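You operate a simulated robot arm through the tools that you are given. There is no shell and no other tool.

Carry out the task below with a simulated robot arm. There is one attempt and no reset: what you move stays moved.

Task
Put two scoops of sugar in the green bowl; close the tin again.
Fine: lid on the crate end of the wooden board meanwhile; use the small ladle; it goes back in its pot.

The check looks at the end state, three seconds after you hand in, the way a careful person would. Anything else that was tipped, shoved, dropped, spilled or broken makes it a failure. A push-on lid holds only when it is set on centred and level and pressed home; a screw cap is set on level and turned clockwise until tight.

Robot
A 6-joint arm with a two-finger gripper, fixed in place. Base frame: the origin is at the foot of the arm, x ahead of it, y to its left, z up. Readings come in m, degrees, newtons and seconds.
Its first joint turns from -166.0 to 166.0 degrees. Payload 2.45 kg.
The TCP is the grasp point between the finger pads, 0.02 m short of the fingertips. In the tool frame z runs along the fingers and y along their closing line. The gripper opens to 0.14 m. The gripper's body begins 0.168 m behind the TCP.
Orientation is that of the tool frame in the base frame, as a unit quaternion [w, x, y, z]. With the fingers straight down and closing along the base's y, the tool's x points along the base's -x, its y along +y and its z along -z.

Tools
- The arm moves only by the tool arm_command. Its argument "targets" is a list of rows, each an object of numbers (a shift or turn left out is 0, a gripper value left out holds the last): "x", "y", "z": the shift along the tool's x, y, z in m; "rx", "ry", "rz": the turn, a rotation vector about the tool's x, y, z in degrees; "hand": the closure in counts, from 0 (fully open) to 255 (shut). In form: [{"x": .., "y": .., "z": .., "rx": .., "ry": .., "rz": .., "hand": ..}, ...]. A call has 1 to 20 rows; each row is the pose to reach, as a shift and turn from the pose commanded when the call began, along the tool's axes at that moment. A row lasts 0.2 s, in which the tool goes at most 0.05 m and 8.6 degrees; a call with a longer step from one row to the next is refused whole, and so is a gripper value outside its range. Where a pose cannot be reached the arm comes as near as it can. A force on the tool above 50 N (or 10 N above the force at the start of the call, whichever is more), or a blocked arm, ends the call early, and 0.2 s more pass. Each finger travels about 0.045 m/s and halts on what it meets, pressing with about 30 N; the grip force reading is that of the motor and also rises with nothing between the fingers. The clock runs only during rows and for 0.2 s after the last one: add rows that repeat a pose to give the fingers time. It gives the time, the measured TCP pose, the force on the tool (base axes), the opening and the grip force at its end, in the units of the frame above (readings bear some noise), with the torque about the TCP (base axes, N m) and any sound that the robot's microphone picked up, and new pictures: "views" is both (left out), scene, wrist or none.
- Cameras (640 x 400 px; columns grow to the right, rows downward): "scene" is fixed at [0.2201, -0.6503, 1.5712]; the picture's right is [0.82, -0.57, 0.00], its down [-0.31, -0.44, -0.84] and it looks along [0.48, 0.69, -0.54] (base axes); focal length 320 px, centre (320, 200). "wrist" rides on the gripper at [0.078, 0.011, -0.209] in the tool frame; the picture's right is [-0.14, 0.99, 0.00], its down [-0.92, -0.13, -0.37] and it looks along [-0.37, -0.05, 0.93] (tool axes); focal length 280 px, centre (320, 200). There is no depth. A picture from a camera that has moved, and an enlarged one, comes with that camera's place and axes in the base frame and with its lens.
- close_up(camera, box): a new picture of the part [left, top, right, bottom] of that camera's present view, enlarged. It takes no simulated time.
- sign_off(): hands the job in; it is judged then, once.

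Nothing tells you positions but the pictures and the camera data. Unless the task says otherwise, let go and move clear before handing in.

The tools are called as name(argument=value, ...) on one line, values as JSON. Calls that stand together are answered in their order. arm_command: Moves the arm, as the interface text tells. Its arguments: {"type":"object","properties":{"targets":{"type":"array"},"views":{"type":"string","enum":["both","scene","wrist","none"]}},"required":["targets"]} The other tools are called the same way: close_up (camera, box) takes an enlarged picture of a part of a camera's view; sign_off () hands the job in.

At the start:

```text
time_s: 0.0
tool_pos: [0.6449, 0.0531, 1.1632]
ee_rot: [0.0, 0.0, 1.0, 0.0]
ft_force: [0.2, 0.8, 0.6]
wrist_torque: [-0.01, 0.01, -0.01]
width: 0.14
grasp_force: 0.1
```

scene: 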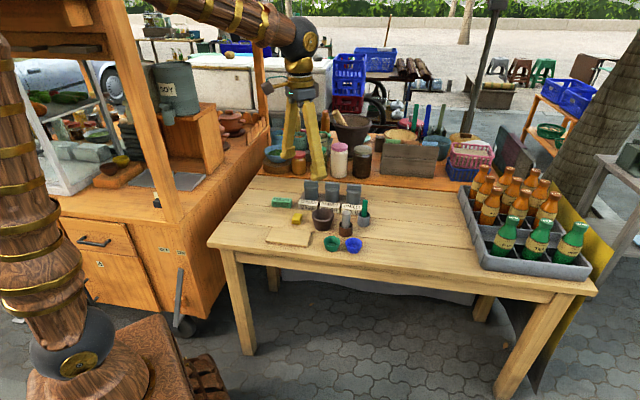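
wrist: 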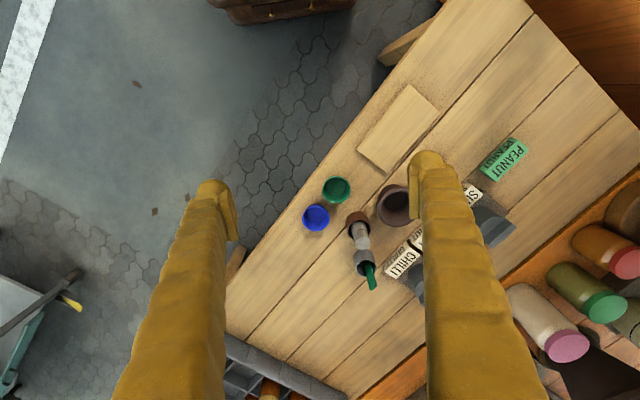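

I see a wooden table with three labelled tins at the back, a green bowl, a blue bowl, a board, and pots with ladles. I'll take enlarged pictures to identify everything before moving.

close_up(camera="scene", box=[250, 165, 410, 265])

close_up(camera="wrist", box=[280, 70, 560, 300])

```text
4.00 times, centred on (330, 215) of scene
camera zoom: at [0.2201, -0.6503, 1.5712], right [0.82, -0.57, 0.0], down [-0.31, -0.44, -0.84], along [0.48, 0.69, -0.54], focal length 1280 px, centre (280, 140)
```

zoom: 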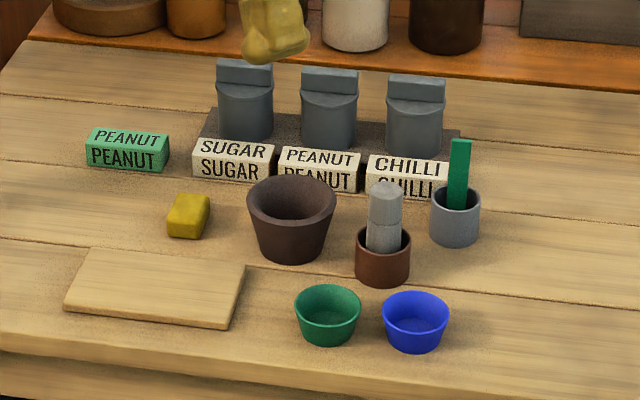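

```text
1.74 times, centred on (420, 185) of wrist
camera zoom: at [0.5669, 0.0647, 1.372], right [0.14, 0.99, 0.0], down [0.92, -0.13, 0.37], along [0.37, -0.05, -0.93], focal length 488 px, centre (146, 226)
```

zoom: 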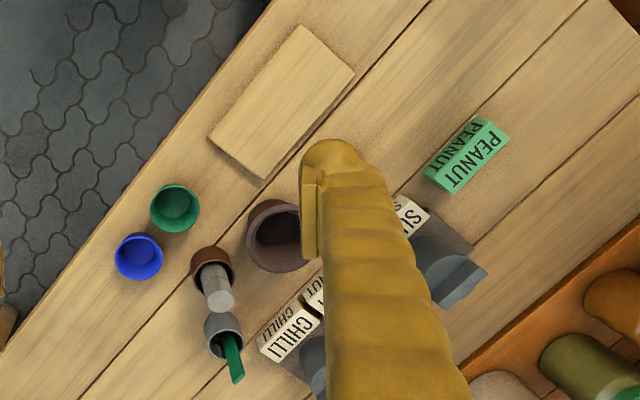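

The scene shows three lidded tins with SUGAR, PEANUT and CHILLI tags in front of them, a mortar, two pots holding tools, two bowls and a board. The table top is at about z≈0.77, so I'll move the arm above it for better wrist views.

arm_command(targets=[{"x": -0.04, "y": 0.02}, {"x": -0.08, "y": 0.04}, {"x": -0.12, "y": 0.06}, {"x": -0.16, "y": 0.08}, {"x": -0.2, "y": 0.1}, {"x": -0.2, "y": 0.1}])

```text
time_s: 1.4
tool_pos: [0.8461, 0.1526, 1.1641]
ee_rot: [-0.001, 0.0, 1.0, 0.0]
ft_force: [0.0, -0.1, -0.4]
wrist_torque: [0.02, -0.02, -0.01]
width: 0.1401
grasp_force: 0.1
camera wrist: at [0.7676, 0.1649, 1.3727], right [0.14, 0.99, 0.0], down [0.92, -0.13, 0.37], along [0.37, -0.05, -0.93], focal length 280 px, centre (320, 200)
```

scene: 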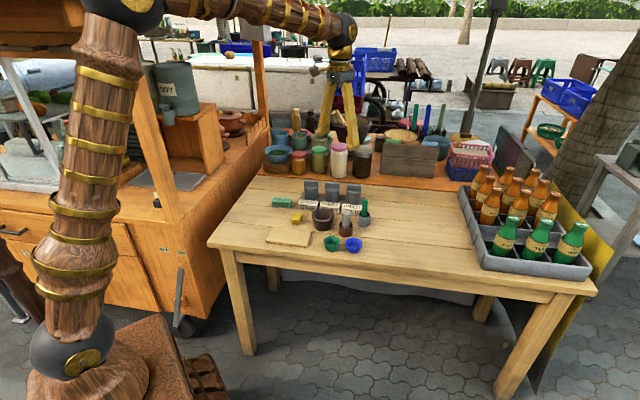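
wrist: 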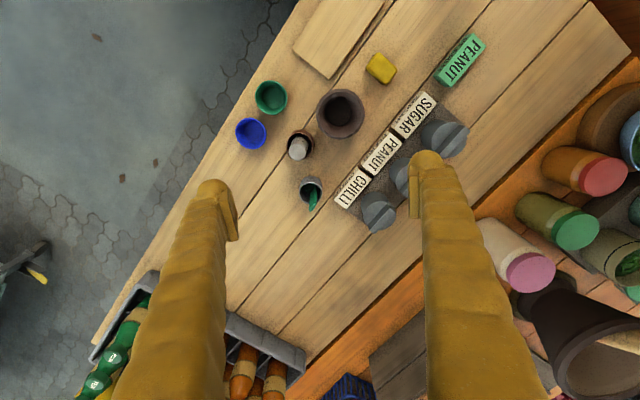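

close_up(camera="wrist", box=[230, 10, 490, 250])

close_up(camera="wrist", box=[290, 80, 480, 240])

close_up(camera="scene", box=[270, 175, 390, 255])

```text
1.67 times, centred on (360, 130) of wrist
camera zoom: at [0.7676, 0.1649, 1.3727], right [0.14, 0.99, 0.0], down [0.92, -0.13, 0.37], along [0.37, -0.05, -0.93], focal length 467 px, centre (253, 317)
```

zoom: 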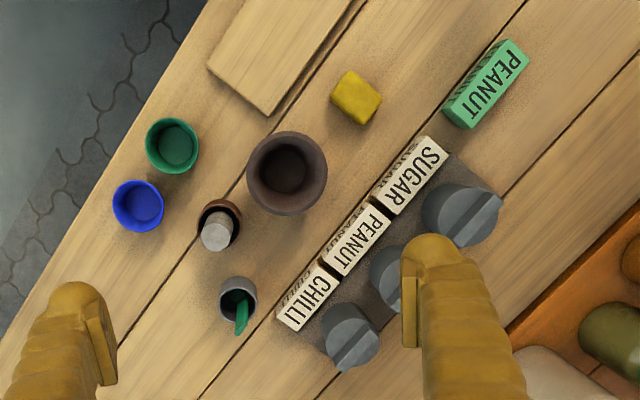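

```text
2.50 times, centred on (385, 160) of wrist
camera zoom: at [0.7676, 0.1649, 1.3727], right [0.14, 0.99, 0.0], down [0.92, -0.13, 0.37], along [0.37, -0.05, -0.93], focal length 701 px, centre (158, 300)
```

zoom: 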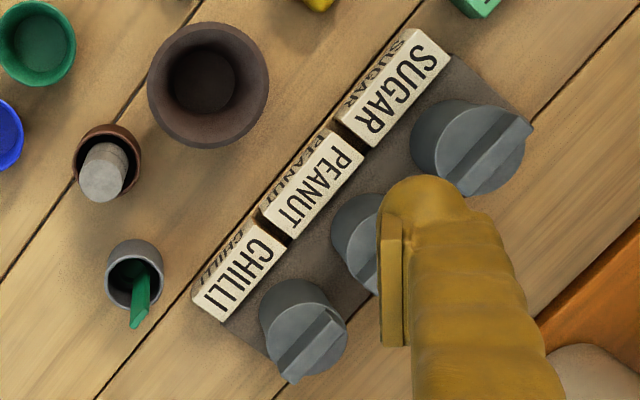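

```text
5.00 times, centred on (330, 215) of scene
camera zoom: at [0.2201, -0.6503, 1.5712], right [0.82, -0.57, 0.0], down [-0.31, -0.44, -0.84], along [0.48, 0.69, -0.54], focal length 1600 px, centre (270, 125)
```

zoom: 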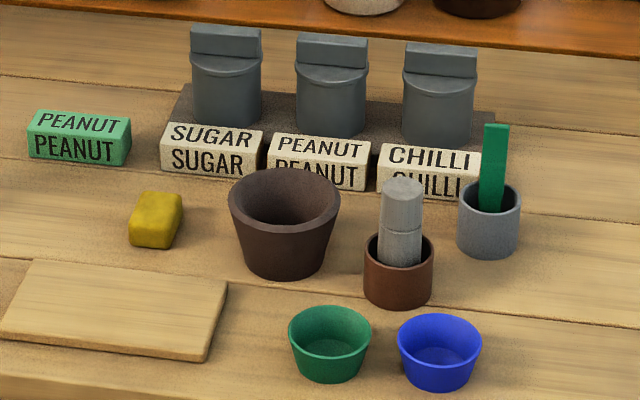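

The tool in the small grey pot is the ladle with the flat green handle, and the brown pot holds a pestle. The lids are discs with a bar handle across the top. I'll turn the tool to line up with the table and move closer to inspect the sugar tin.

arm_command(targets=[{"x": 0.0, "y": 0.02, "z": 0.015, "rz": 7.5}, {"x": 0.0, "y": 0.04, "z": 0.03, "rz": 15}, {"x": 0.0, "y": 0.06, "z": 0.05, "rz": 22.5}, {"x": 0.0, "y": 0.08, "z": 0.07, "rz": 30}, {"x": 0.0, "y": 0.1, "z": 0.09, "rz": 37.5}, {"x": 0.0, "y": 0.12, "z": 0.1, "rz": 45}, {"x": 0.0, "y": 0.12, "z": 0.1, "rz": 45}])

```text
time_s: 3.0
tool_pos: [0.8456, 0.2741, 1.0622]
ee_rot: [-0.001, 0.383, 0.924, 0.0]
ft_force: [-0.1, -0.5, 0.1]
wrist_torque: [0.01, 0.02, 0.04]
width: 0.14
grasp_force: 0.0
camera wrist: at [0.7977, 0.3371, 1.2718], right [0.8, 0.6, 0.0], down [0.56, -0.74, 0.37], along [0.22, -0.29, -0.93], focal length 280 px, centre (320, 200)
```

scene: 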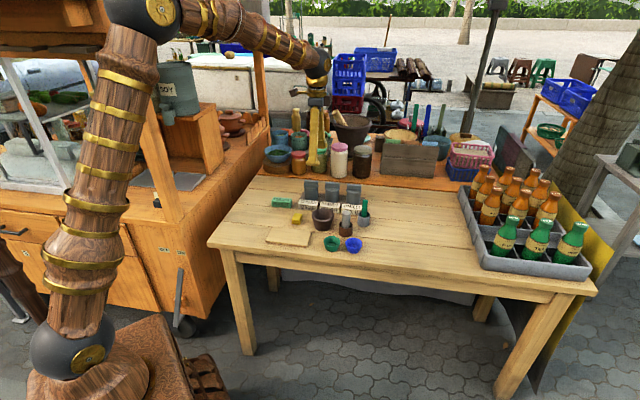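
wrist: 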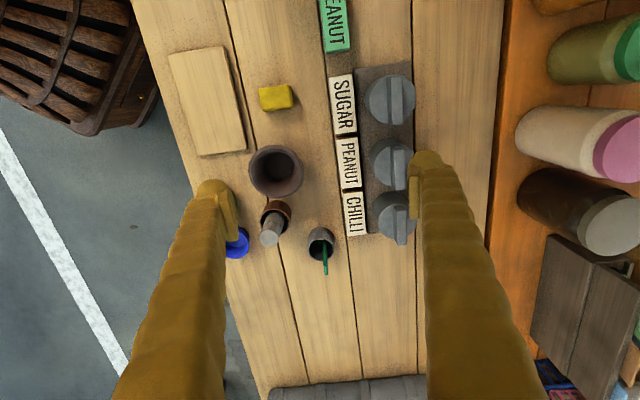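

close_up(camera="wrist", box=[310, 60, 470, 260])

close_up(camera="wrist", box=[160, 20, 420, 280])

```text
2.00 times, centred on (390, 160) of wrist
camera zoom: at [0.7977, 0.3371, 1.2718], right [0.8, 0.6, 0.0], down [0.56, -0.74, 0.37], along [0.22, -0.29, -0.93], focal length 561 px, centre (180, 280)
```

zoom: 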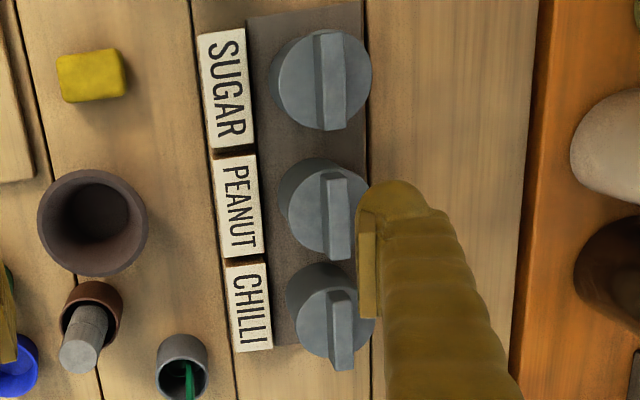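

```text
1.54 times, centred on (290, 150) of wrist
camera zoom: at [0.7977, 0.3371, 1.2718], right [0.8, 0.6, 0.0], down [0.56, -0.74, 0.37], along [0.22, -0.29, -0.93], focal length 431 px, centre (366, 277)
```

zoom: 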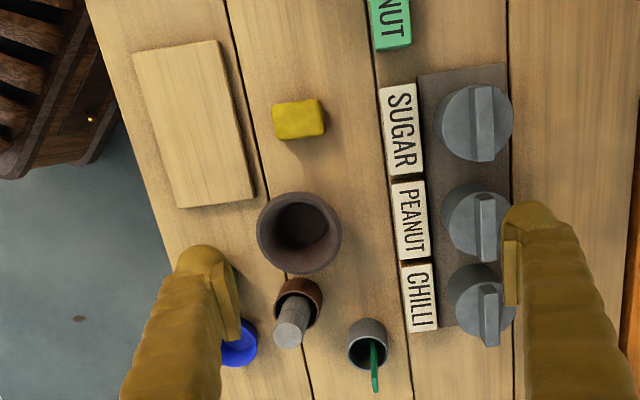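

close_up(camera="scene", box=[300, 175, 364, 215])

close_up(camera="wrist", box=[355, 60, 435, 140])

close_up(camera="wrist", box=[290, 210, 350, 290])

close_up(camera="scene", box=[340, 190, 390, 240])

```text
10.00 times, centred on (332, 195) of scene
camera zoom: at [0.2201, -0.6503, 1.5712], right [0.82, -0.57, 0.0], down [-0.31, -0.44, -0.84], along [0.48, 0.69, -0.54], focal length 3201 px, centre (200, 250)
```

zoom: 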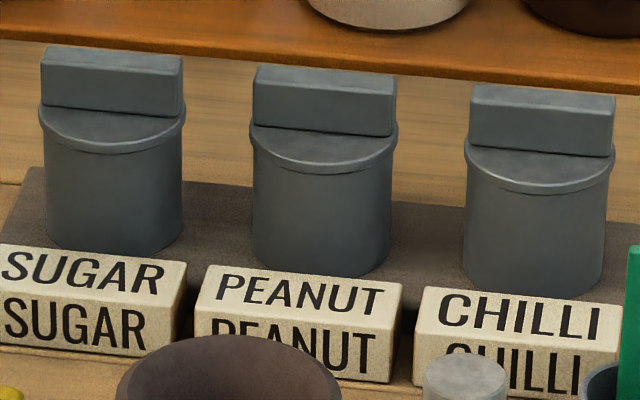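

```text
5.00 times, centred on (395, 100) of wrist
camera zoom: at [0.7977, 0.3371, 1.2718], right [0.8, 0.6, 0.0], down [0.56, -0.74, 0.37], along [0.22, -0.29, -0.93], focal length 1402 px, centre (-55, 700)
```

zoom: 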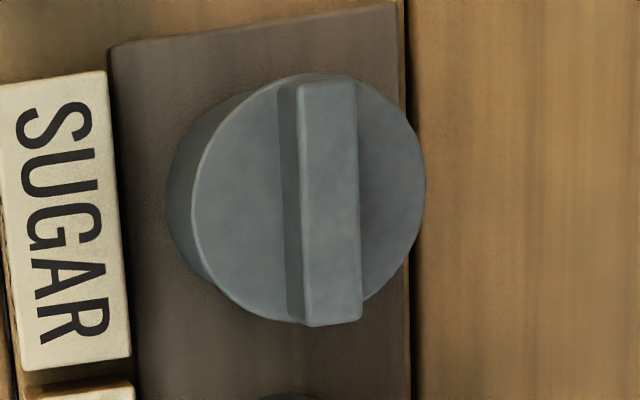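

```text
5.00 times, centred on (320, 250) of wrist
camera zoom: at [0.7977, 0.3371, 1.2718], right [0.8, 0.6, 0.0], down [0.56, -0.74, 0.37], along [0.22, -0.29, -0.93], focal length 1402 px, centre (320, -50)
```

zoom: 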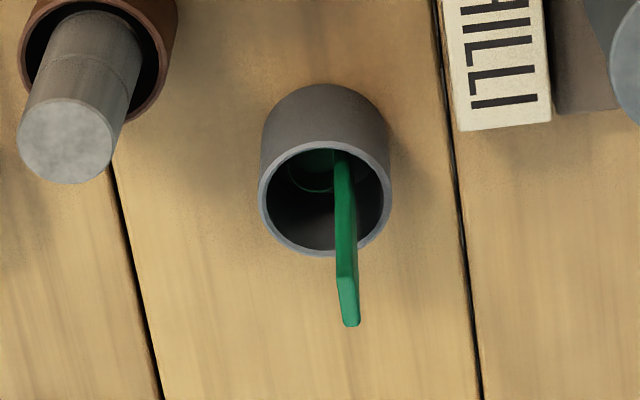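

```text
8.00 times, centred on (365, 215) of scene
camera zoom: at [0.2201, -0.6503, 1.5712], right [0.82, -0.57, 0.0], down [-0.31, -0.44, -0.84], along [0.48, 0.69, -0.54], focal length 2561 px, centre (-40, 80)
```

zoom: 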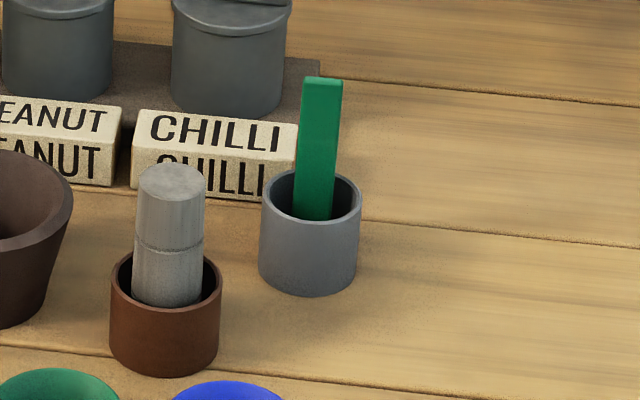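

The lid is a disc about 0.067 m across with a bar handle along the table's long direction, centred near (0.887, 0.386) with the bar top at z≈0.88. I'll move above it with the fingers partly closed and check the alignment.

arm_command(targets=[{"x": 0.01, "y": 0.0216, "z": 0.015, "hand": 150}, {"x": 0.02, "y": 0.0432, "z": 0.03}, {"x": 0.03, "y": 0.065, "z": 0.05}, {"x": 0.04, "y": 0.0866, "z": 0.075}, {"x": 0.05, "y": 0.1082, "z": 0.1}, {"x": 0.05, "y": 0.1082, "z": 0.1}, {"x": 0.05, "y": 0.1082, "z": 0.1}])

```text
time_s: 4.6
tool_pos: [0.8862, 0.3848, 0.9629]
ee_rot: [0.0, 0.383, 0.924, 0.0]
ft_force: [0.2, 1.5, -0.4]
wrist_torque: [-0.04, 0.01, 0.0]
width: 0.0573
grasp_force: 0.1
camera wrist: at [0.8385, 0.4493, 1.1717], right [0.8, 0.6, 0.0], down [0.56, -0.74, 0.37], along [0.22, -0.29, -0.93], focal length 280 px, centre (320, 200)
```

scene: 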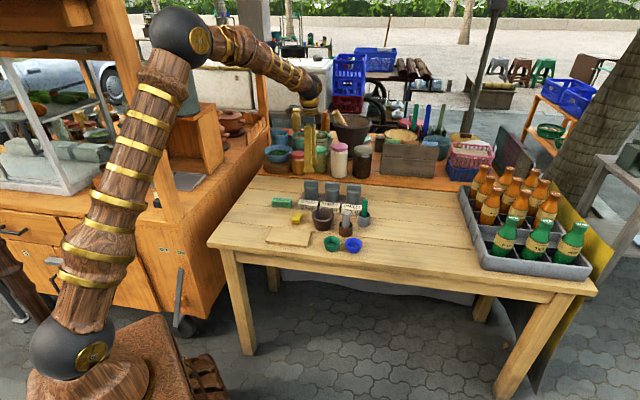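
wrist: 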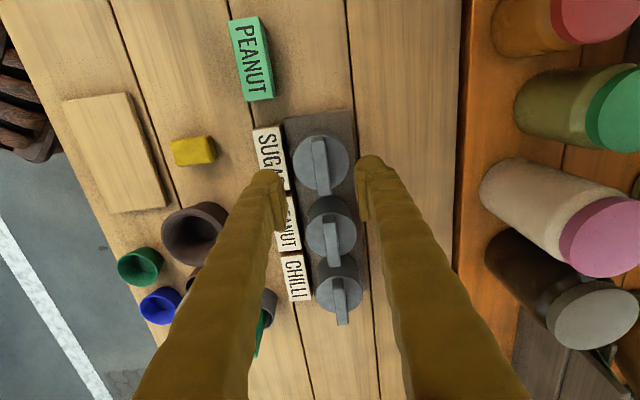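

close_up(camera="wrist", box=[270, 120, 370, 220])

close_up(camera="scene", box=[280, 140, 360, 210])

```text
4.00 times, centred on (320, 170) of wrist
camera zoom: at [0.8385, 0.4493, 1.1717], right [0.8, 0.6, 0.0], down [0.56, -0.74, 0.37], along [0.22, -0.29, -0.93], focal length 1122 px, centre (320, 320)
```

zoom: 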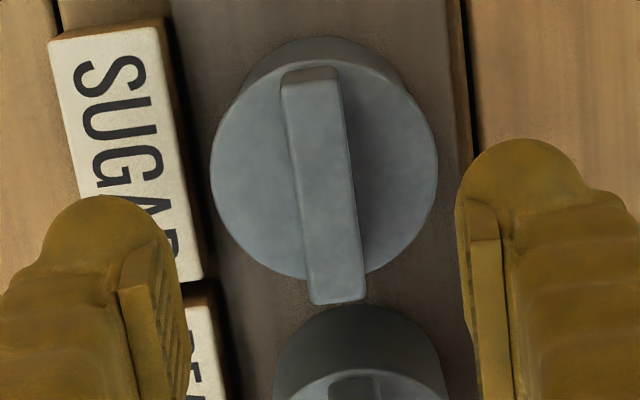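

```text
5.71 times, centred on (320, 175) of scene
camera zoom: at [0.2201, -0.6503, 1.5712], right [0.82, -0.57, 0.0], down [-0.31, -0.44, -0.84], along [0.48, 0.69, -0.54], focal length 1829 px, centre (320, 343)
```

zoom: 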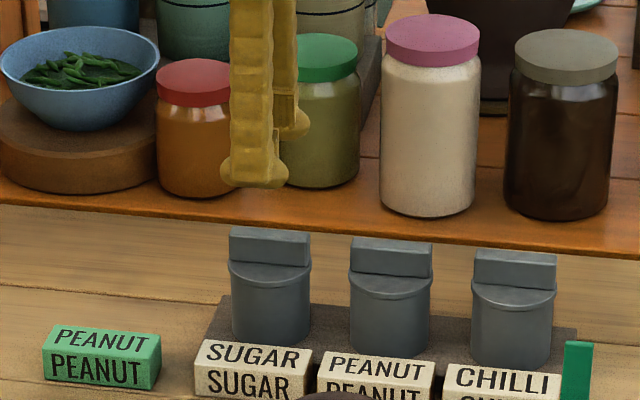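

The bar is aligned with the fingers and centred at about (0.887, 0.387), with its top at z≈0.878 and the disc top at z≈0.859. I'll descend so the fingertips stop just above the disc and straddle the bar.

arm_command(targets=[{"x": 0.001, "y": 0.002, "z": 0.025}, {"x": 0.001, "y": 0.002, "z": 0.05}, {"x": 0.001, "y": 0.002, "z": 0.07}, {"x": 0.001, "y": 0.002, "z": 0.081}, {"x": 0.001, "y": 0.002, "z": 0.081}])

close_up(camera="wrist", box=[240, 100, 400, 220])

close_up(camera="scene", box=[280, 150, 350, 220])

```text
time_s: 5.8
tool_pos: [0.8865, 0.3863, 0.8829]
ee_rot: [0.0, 0.383, 0.924, 0.0]
ft_force: [1.2, -0.2, -0.7]
wrist_torque: [0.0, 0.01, -0.01]
width: 0.0576
grasp_force: 0.0
camera wrist: at [0.8395, 0.4506, 1.0911], right [0.8, 0.6, 0.0], down [0.56, -0.74, 0.37], along [0.22, -0.29, -0.93], focal length 280 px, centre (320, 200)
```

scene: 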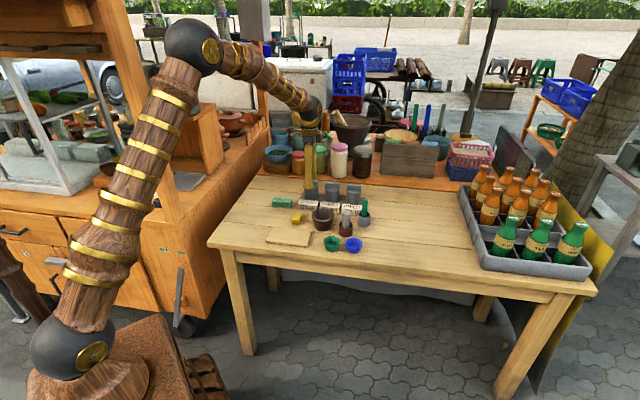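
wrist: 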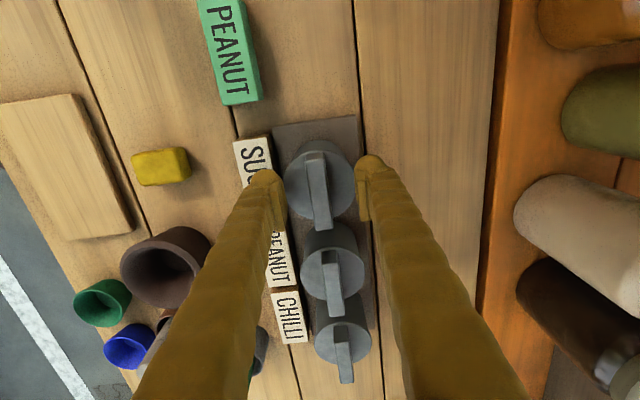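

```text
3.33 times, centred on (320, 160) of wrist
camera zoom: at [0.8395, 0.4506, 1.0911], right [0.8, 0.6, 0.0], down [0.56, -0.74, 0.37], along [0.22, -0.29, -0.93], focal length 935 px, centre (320, 333)
```

zoom: 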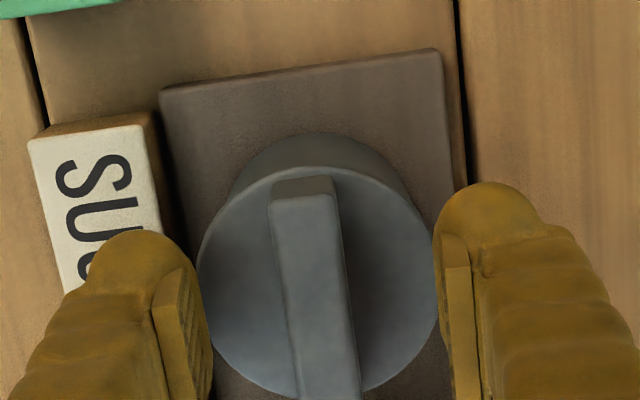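

```text
5.71 times, centred on (315, 185) of scene
camera zoom: at [0.2201, -0.6503, 1.5712], right [0.82, -0.57, 0.0], down [-0.31, -0.44, -0.84], along [0.48, 0.69, -0.54], focal length 1829 px, centre (349, 286)
```

zoom: 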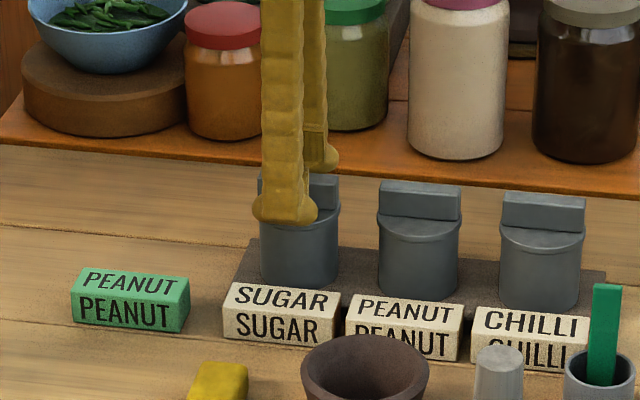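

The fingers straddle the bar just above the lid disc, with no contact yet. I'll close on the bar.

arm_command(targets=[{"hand": 255}, {"hand": 255}, {"hand": 255}, {"hand": 255}, {"hand": 255}], views="wrist")

```text
time_s: 7.0
tool_pos: [0.8867, 0.3866, 0.8818]
ee_rot: [0.001, 0.383, 0.924, 0.0]
ft_force: [-0.2, -0.9, -0.1]
wrist_torque: [0.0, 0.01, 0.01]
width: 0.0143
grasp_force: 30.0
camera wrist: at [0.8395, 0.4506, 1.0913], right [0.8, 0.6, 0.0], down [0.56, -0.74, 0.37], along [0.22, -0.29, -0.93], focal length 280 px, centre (320, 200)
```

wrist: 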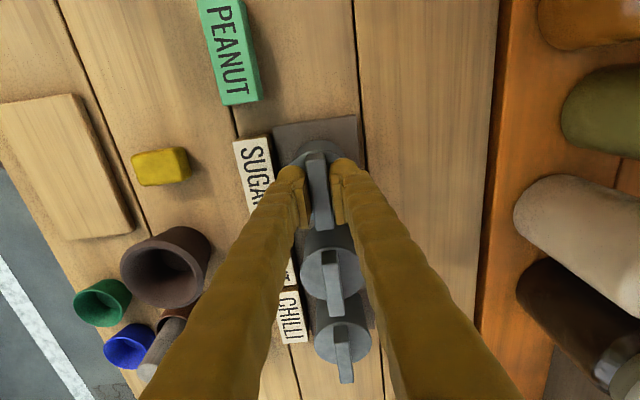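

The bar is gripped at 0.0143 m with no side load. I'll pull up a few millimetres and watch the force.

arm_command(targets=[{"z": -0.002}, {"z": -0.004}, {"z": -0.006}, {"z": -0.006}])

close_up(camera="scene", box=[290, 165, 350, 215])

```text
time_s: 8.0
tool_pos: [0.886, 0.3873, 0.8878]
ee_rot: [0.001, 0.383, 0.924, 0.0]
ft_force: [1.1, 0.8, -0.4]
wrist_torque: [0.02, -0.01, 0.01]
width: 0.0145
grasp_force: 29.8
camera wrist: at [0.8395, 0.4506, 1.0971], right [0.8, 0.6, 0.0], down [0.56, -0.74, 0.37], along [0.22, -0.29, -0.93], focal length 280 px, centre (320, 200)
```

scene: 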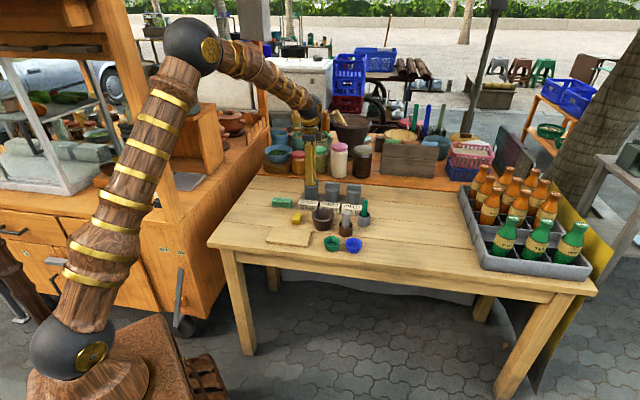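
wrist: 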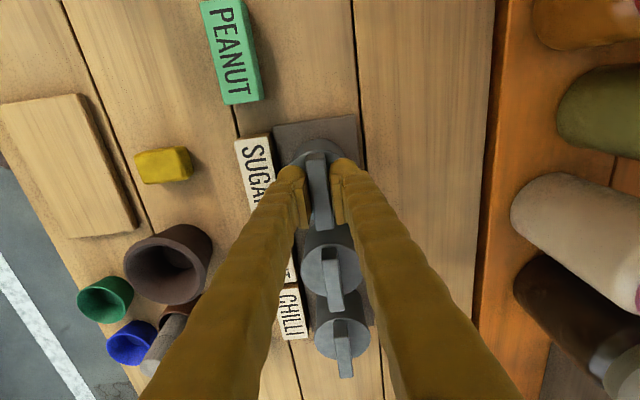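

```text
8.00 times, centred on (320, 190) of scene
camera zoom: at [0.2201, -0.6503, 1.5712], right [0.82, -0.57, 0.0], down [-0.31, -0.44, -0.84], along [0.48, 0.69, -0.54], focal length 2561 px, centre (320, 280)
```

zoom: 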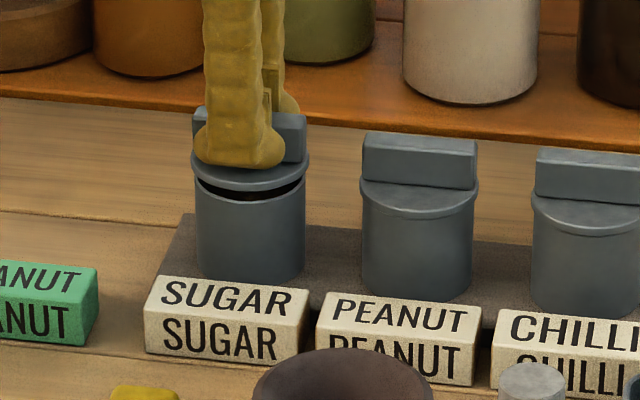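

The lid came free and the tin stayed put. I'll lift it clear and look at the lid and the tin mouth.

arm_command(targets=[{"z": -0.02}, {"z": -0.045}, {"z": -0.07}, {"z": -0.09}, {"z": -0.09}])

close_up(camera="scene", box=[280, 145, 350, 215])

close_up(camera="wrist", box=[220, 90, 420, 230])

```text
time_s: 9.2
tool_pos: [0.8865, 0.3866, 0.979]
ee_rot: [-0.001, 0.383, 0.924, 0.0]
ft_force: [0.3, -0.4, -0.2]
wrist_torque: [0.01, 0.01, 0.01]
width: 0.0146
grasp_force: 30.8
camera wrist: at [0.8395, 0.4506, 1.187], right [0.8, 0.6, 0.0], down [0.56, -0.74, 0.37], along [0.22, -0.29, -0.93], focal length 280 px, centre (320, 200)
```

scene: 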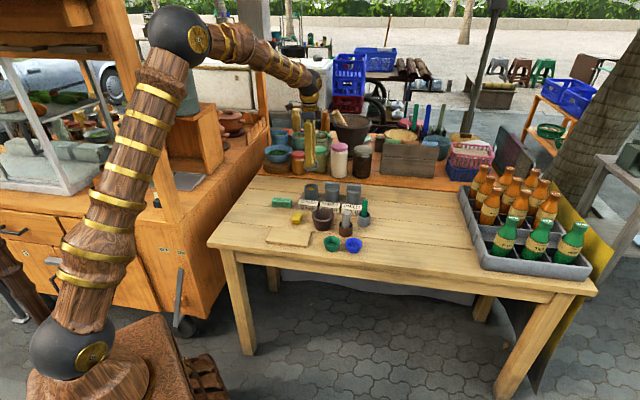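
wrist: 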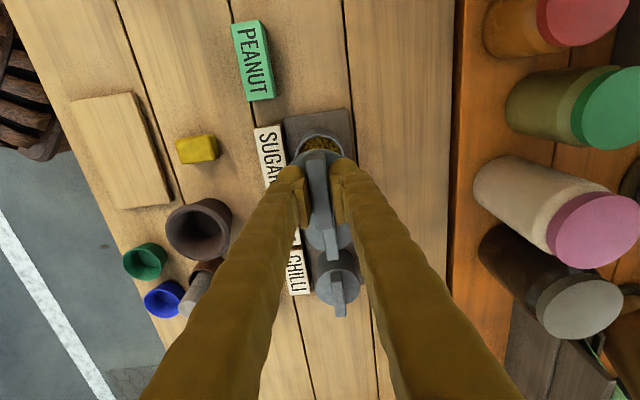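

```text
5.71 times, centred on (315, 180) of scene
camera zoom: at [0.2201, -0.6503, 1.5712], right [0.82, -0.57, 0.0], down [-0.31, -0.44, -0.84], along [0.48, 0.69, -0.54], focal length 1829 px, centre (349, 314)
```

zoom: 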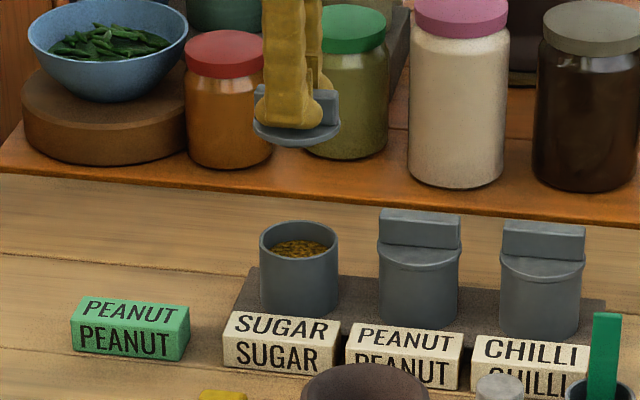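

```text
2.86 times, centred on (320, 160) of wrist
camera zoom: at [0.8395, 0.4506, 1.187], right [0.8, 0.6, 0.0], down [0.56, -0.74, 0.37], along [0.22, -0.29, -0.93], focal length 801 px, centre (320, 314)
```

zoom: 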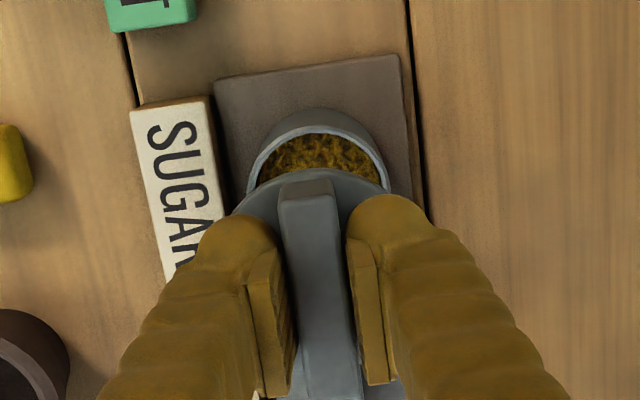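

The tin's contents look golden-brown, which may not be sugar. I'll zoom in before going further.

close_up(camera="wrist", box=[295, 120, 345, 155])

close_up(camera="scene", box=[320, 178, 342, 198])

close_up(camera="scene", box=[265, 165, 365, 215])

close_up(camera="wrist", box=[220, 10, 300, 190])

```text
11.43 times, centred on (320, 138) of wrist
camera zoom: at [0.8395, 0.4506, 1.187], right [0.8, 0.6, 0.0], down [0.56, -0.74, 0.37], along [0.22, -0.29, -0.93], focal length 3204 px, centre (320, 914)
```

zoom: 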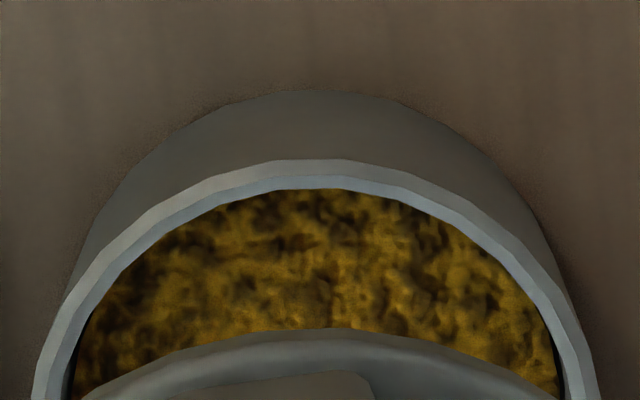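

```text
16.00 times, centred on (331, 188) of scene
camera zoom: at [0.2201, -0.6503, 1.5712], right [0.82, -0.57, 0.0], down [-0.31, -0.44, -0.84], along [0.48, 0.69, -0.54], focal length 5122 px, centre (144, 392)
```

zoom: 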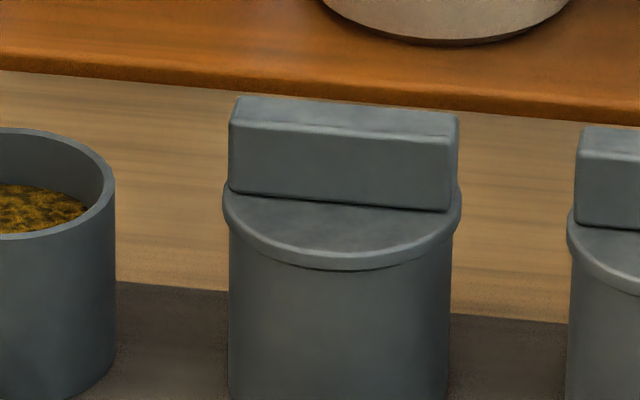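

```text
6.40 times, centred on (315, 190) of scene
camera zoom: at [0.2201, -0.6503, 1.5712], right [0.82, -0.57, 0.0], down [-0.31, -0.44, -0.84], along [0.48, 0.69, -0.54], focal length 2049 px, centre (352, 264)
```

zoom: 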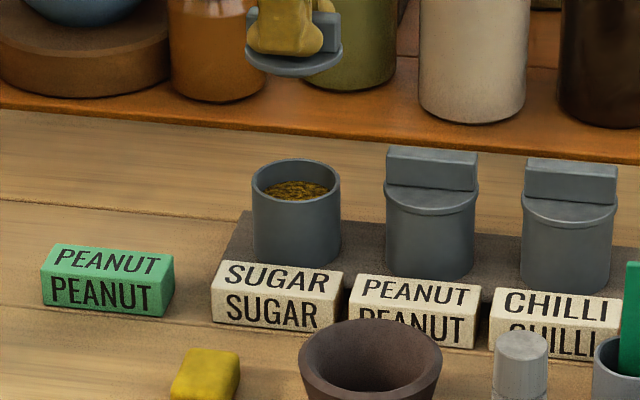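

```text
2.22 times, centred on (260, 100) of wrist
camera zoom: at [0.8395, 0.4506, 1.187], right [0.8, 0.6, 0.0], down [0.56, -0.74, 0.37], along [0.22, -0.29, -0.93], focal length 623 px, centre (453, 422)
```

zoom: 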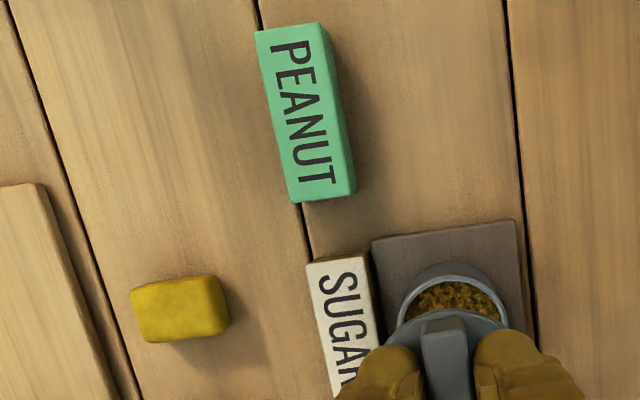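

The SUGAR-tagged tin is the only one by that tag, and its contents fit raw brown sugar, so I'll use it. Next I'll carry the lid to the crate-side half of the board, centred near (0.699, 0.180).

arm_command(targets=[{"x": -0.002, "y": -0.04}, {"x": -0.004, "y": -0.08}, {"x": -0.006, "y": -0.12}, {"x": -0.008, "y": -0.16}, {"x": -0.01, "y": -0.2}, {"x": -0.012, "y": -0.24}, {"x": -0.0136, "y": -0.2792}, {"x": -0.0136, "y": -0.2792, "z": 0.04}, {"x": -0.0136, "y": -0.2792, "z": 0.08}, {"x": -0.0136, "y": -0.2792, "z": 0.12}, {"x": -0.0136, "y": -0.2792, "z": 0.138}, {"x": -0.0136, "y": -0.2792, "z": 0.138}])

close_up(camera="scene", box=[250, 195, 350, 255])

close_up(camera="wrist", box=[220, 50, 420, 230])

```text
time_s: 11.8
tool_pos: [0.6986, 0.1815, 0.8388]
ee_rot: [0.0, 0.382, 0.924, 0.0]
ft_force: [0.0, -0.4, 1.0]
wrist_torque: [0.0, 0.04, 0.0]
width: 0.0141
grasp_force: 29.8
camera wrist: at [0.6517, 0.2445, 1.0481], right [0.8, 0.6, 0.0], down [0.56, -0.74, 0.37], along [0.22, -0.29, -0.93], focal length 280 px, centre (320, 200)
```

scene: 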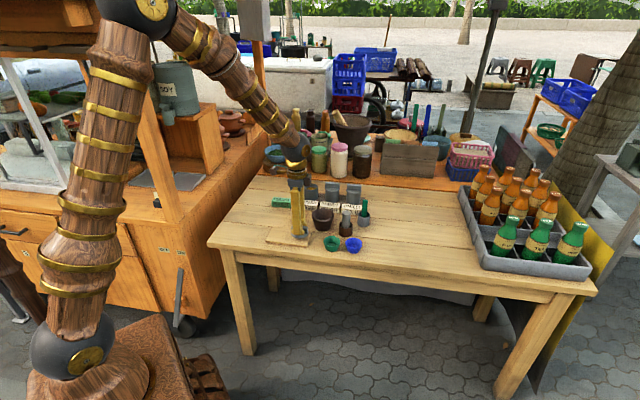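
wrist: 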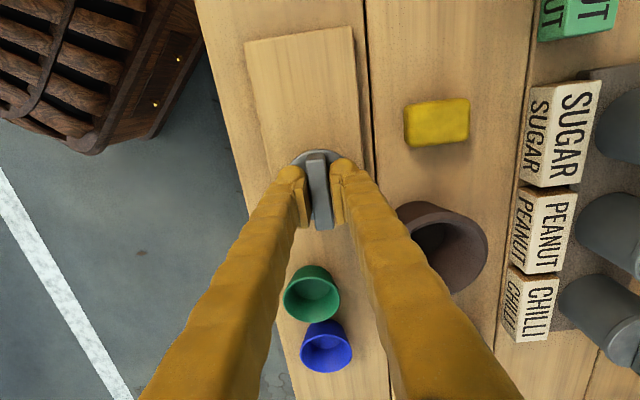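

```text
6.40 times, centred on (300, 225) of scene
camera zoom: at [0.2201, -0.6503, 1.5712], right [0.82, -0.57, 0.0], down [-0.31, -0.44, -0.84], along [0.48, 0.69, -0.54], focal length 2049 px, centre (448, 40)
```

zoom: 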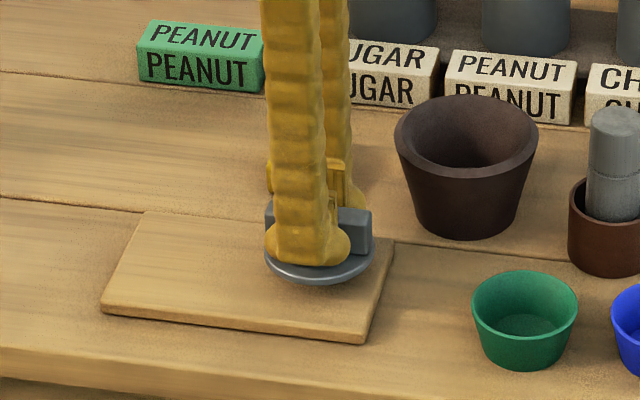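

```text
2.22 times, centred on (320, 140) of wrist
camera zoom: at [0.6517, 0.2445, 1.0481], right [0.8, 0.6, 0.0], down [0.56, -0.74, 0.37], along [0.22, -0.29, -0.93], focal length 623 px, centre (320, 333)
```

zoom: 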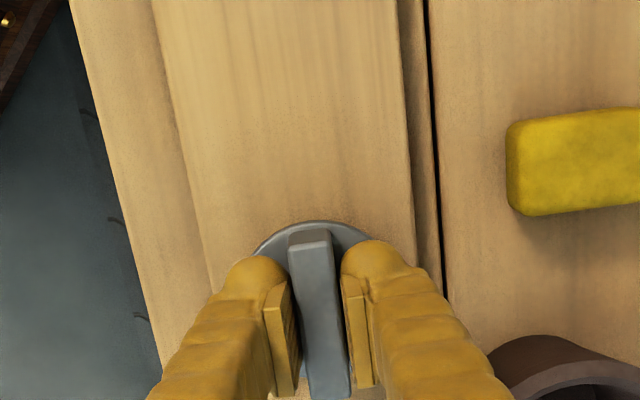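

The lid hovers over the crate end of the board with margin on all sides. I'll lower it carefully in small steps.

arm_command(targets=[{"z": 0.006}, {"z": 0.012}, {"z": 0.018}, {"z": 0.018}], views="none")

close_up(camera="scene", box=[270, 215, 330, 255])

```text
time_s: 12.7
tool_pos: [0.7004, 0.1807, 0.8258]
ee_rot: [0.002, 0.382, 0.924, 0.002]
ft_force: [-3.5, -2.3, 11.5]
wrist_torque: [-0.08, 0.12, -0.01]
width: 0.0145
grasp_force: 29.6
stopped in row 4: the force on the tool passed its limit at 58 N (the readings are from after the stop); the commanded pose is now the measured one
```

```text
10.00 times, centred on (300, 235) of scene
camera zoom: at [0.2201, -0.6503, 1.5712], right [0.82, -0.57, 0.0], down [-0.31, -0.44, -0.84], along [0.48, 0.69, -0.54], focal length 3201 px, centre (520, -150)
```

zoom: 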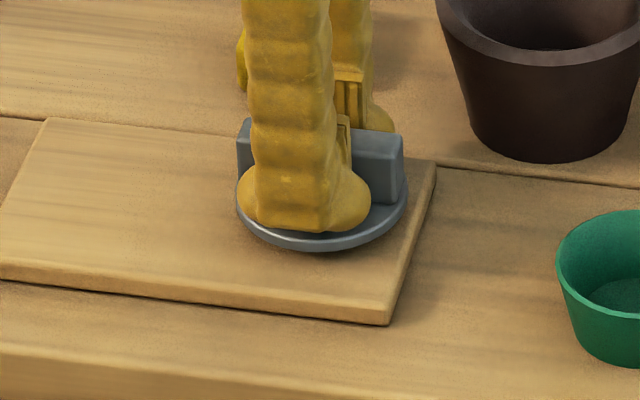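

The lid has made contact with the board at TCP z≈0.826. I'll relieve the pressure, open the fingers and rise clear.

arm_command(targets=[{"z": -0.001}, {"z": -0.001, "hand": 150}, {"z": -0.001, "hand": 150}, {"z": -0.001, "hand": 150}, {"z": -0.001, "hand": 150}])

close_up(camera="scene", box=[270, 215, 330, 255])

```text
time_s: 13.9
tool_pos: [0.6998, 0.1802, 0.8241]
ee_rot: [0.002, 0.382, 0.924, 0.001]
ft_force: [-0.3, -0.4, -0.2]
wrist_torque: [0.01, 0.03, 0.01]
width: 0.0576
grasp_force: 0.1
camera wrist: at [0.6521, 0.2442, 1.0345], right [0.8, 0.6, 0.0], down [0.56, -0.74, 0.37], along [0.23, -0.29, -0.93], focal length 280 px, centre (320, 200)
```

scene: 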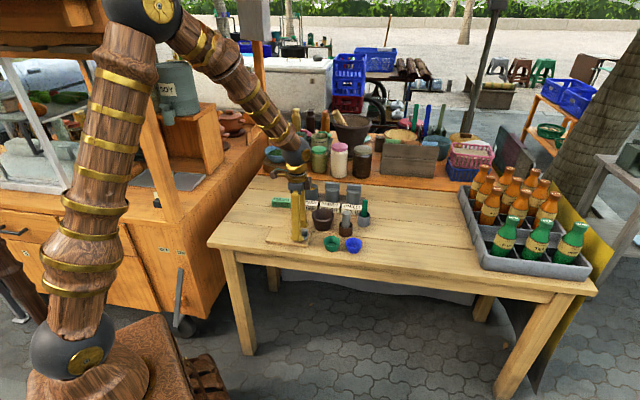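
wrist: 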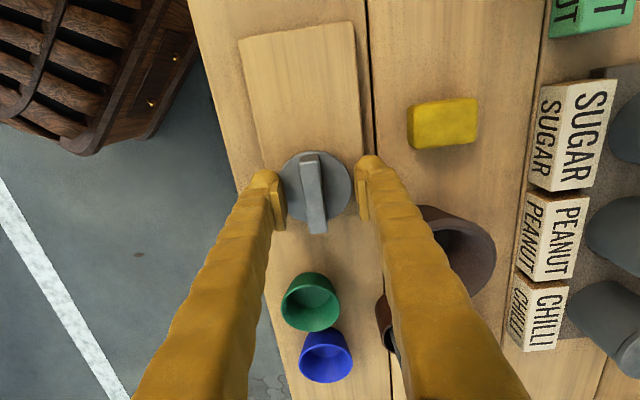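

```text
10.00 times, centred on (300, 235) of scene
camera zoom: at [0.2201, -0.6503, 1.5712], right [0.82, -0.57, 0.0], down [-0.31, -0.44, -0.84], along [0.48, 0.69, -0.54], focal length 3201 px, centre (520, -150)
```

zoom: 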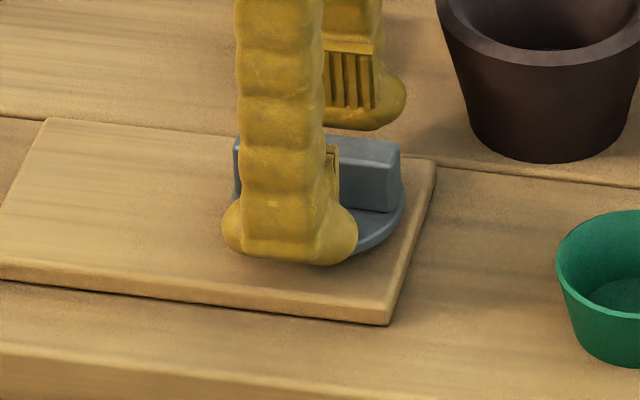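

The lid is resting on the crate end of the board and I've let go. I'll rise and move toward the ladle pot for a closer look at the ladle.

arm_command(targets=[{"z": -0.03}, {"z": -0.07}, {"z": -0.11}, {"x": -0.03, "y": 0.027, "z": -0.14}, {"x": -0.06, "y": 0.054, "z": -0.16}, {"x": -0.09, "y": 0.081, "z": -0.175}, {"x": -0.12, "y": 0.108, "z": -0.175}, {"x": -0.1485, "y": 0.1344, "z": -0.175}, {"x": -0.1485, "y": 0.1344, "z": -0.175}])

close_up(camera="scene", box=[255, 180, 385, 260])

close_up(camera="wrist", box=[260, 150, 400, 290])

```text
refused: row 4 steps farther than a row can; nothing moved
```

```text
4.92 times, centred on (320, 220) of scene
camera zoom: at [0.2201, -0.6503, 1.5712], right [0.82, -0.57, 0.0], down [-0.31, -0.44, -0.84], along [0.48, 0.69, -0.54], focal length 1576 px, centre (320, 102)
```

zoom: 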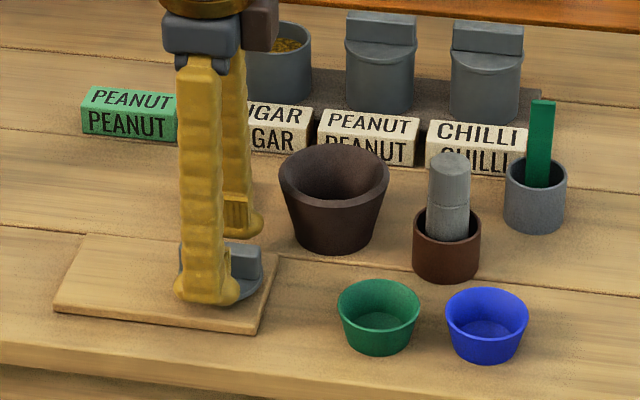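

```text
2.86 times, centred on (330, 220) of wrist
camera zoom: at [0.6521, 0.2442, 1.0345], right [0.8, 0.6, 0.0], down [0.56, -0.74, 0.37], along [0.23, -0.29, -0.93], focal length 801 px, centre (291, 143)
```

zoom: 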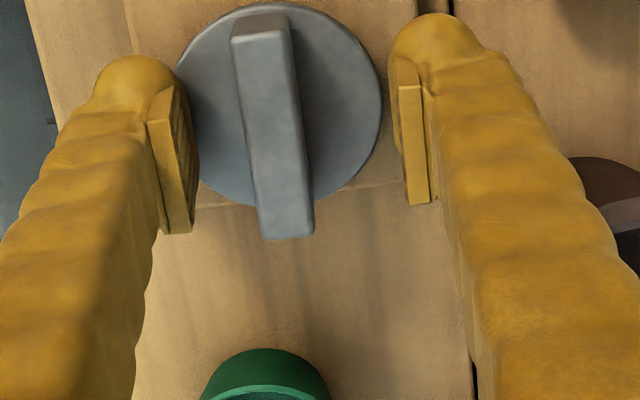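

One row stepped too far, so the call was refused and nothing moved. I'll resend it with smaller steps.

arm_command(targets=[{"z": -0.03}, {"z": -0.07}, {"z": -0.11}, {"x": -0.02, "y": 0.018, "z": -0.14}, {"x": -0.05, "y": 0.045, "z": -0.16}, {"x": -0.08, "y": 0.072, "z": -0.175}, {"x": -0.11, "y": 0.1, "z": -0.175}, {"x": -0.13, "y": 0.118, "z": -0.175}, {"x": -0.1485, "y": 0.1344, "z": -0.175}, {"x": -0.1485, "y": 0.1344, "z": -0.175}])

close_up(camera="scene", box=[255, 180, 385, 260])

close_up(camera="wrist", box=[260, 150, 400, 290])

```text
time_s: 16.1
tool_pos: [0.9005, 0.1698, 1.0018]
ee_rot: [0.001, 0.382, 0.924, 0.001]
ft_force: [-0.8, -0.3, 0.6]
wrist_torque: [-0.02, 0.02, 0.01]
width: 0.0577
grasp_force: 0.1
camera wrist: at [0.8523, 0.2337, 1.2109], right [0.8, 0.6, 0.0], down [0.56, -0.74, 0.37], along [0.22, -0.29, -0.93], focal length 280 px, centre (320, 200)
```

scene: 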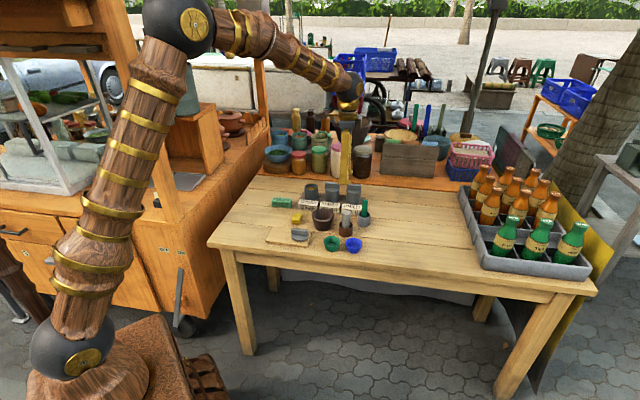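
wrist: 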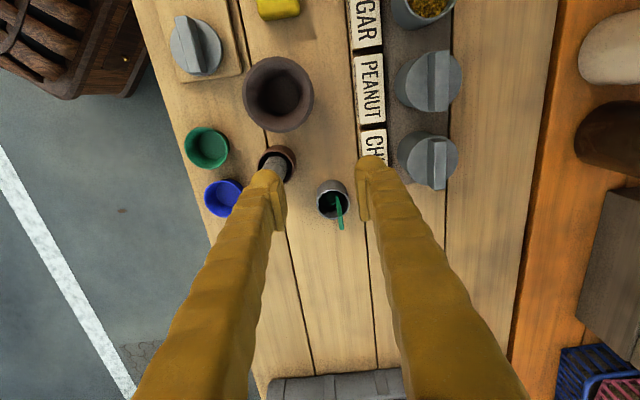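

```text
4.92 times, centred on (320, 220) of scene
camera zoom: at [0.2201, -0.6503, 1.5712], right [0.82, -0.57, 0.0], down [-0.31, -0.44, -0.84], along [0.48, 0.69, -0.54], focal length 1576 px, centre (320, 102)
```

zoom: 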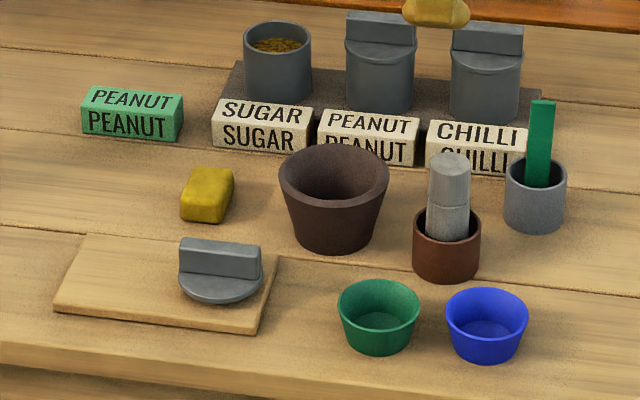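

```text
2.86 times, centred on (330, 220) of wrist
camera zoom: at [0.8523, 0.2337, 1.2109], right [0.8, 0.6, 0.0], down [0.56, -0.74, 0.37], along [0.22, -0.29, -0.93], focal length 801 px, centre (291, 143)
```

zoom: 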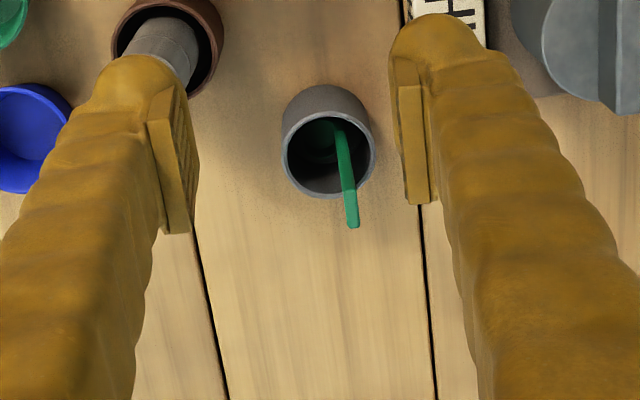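

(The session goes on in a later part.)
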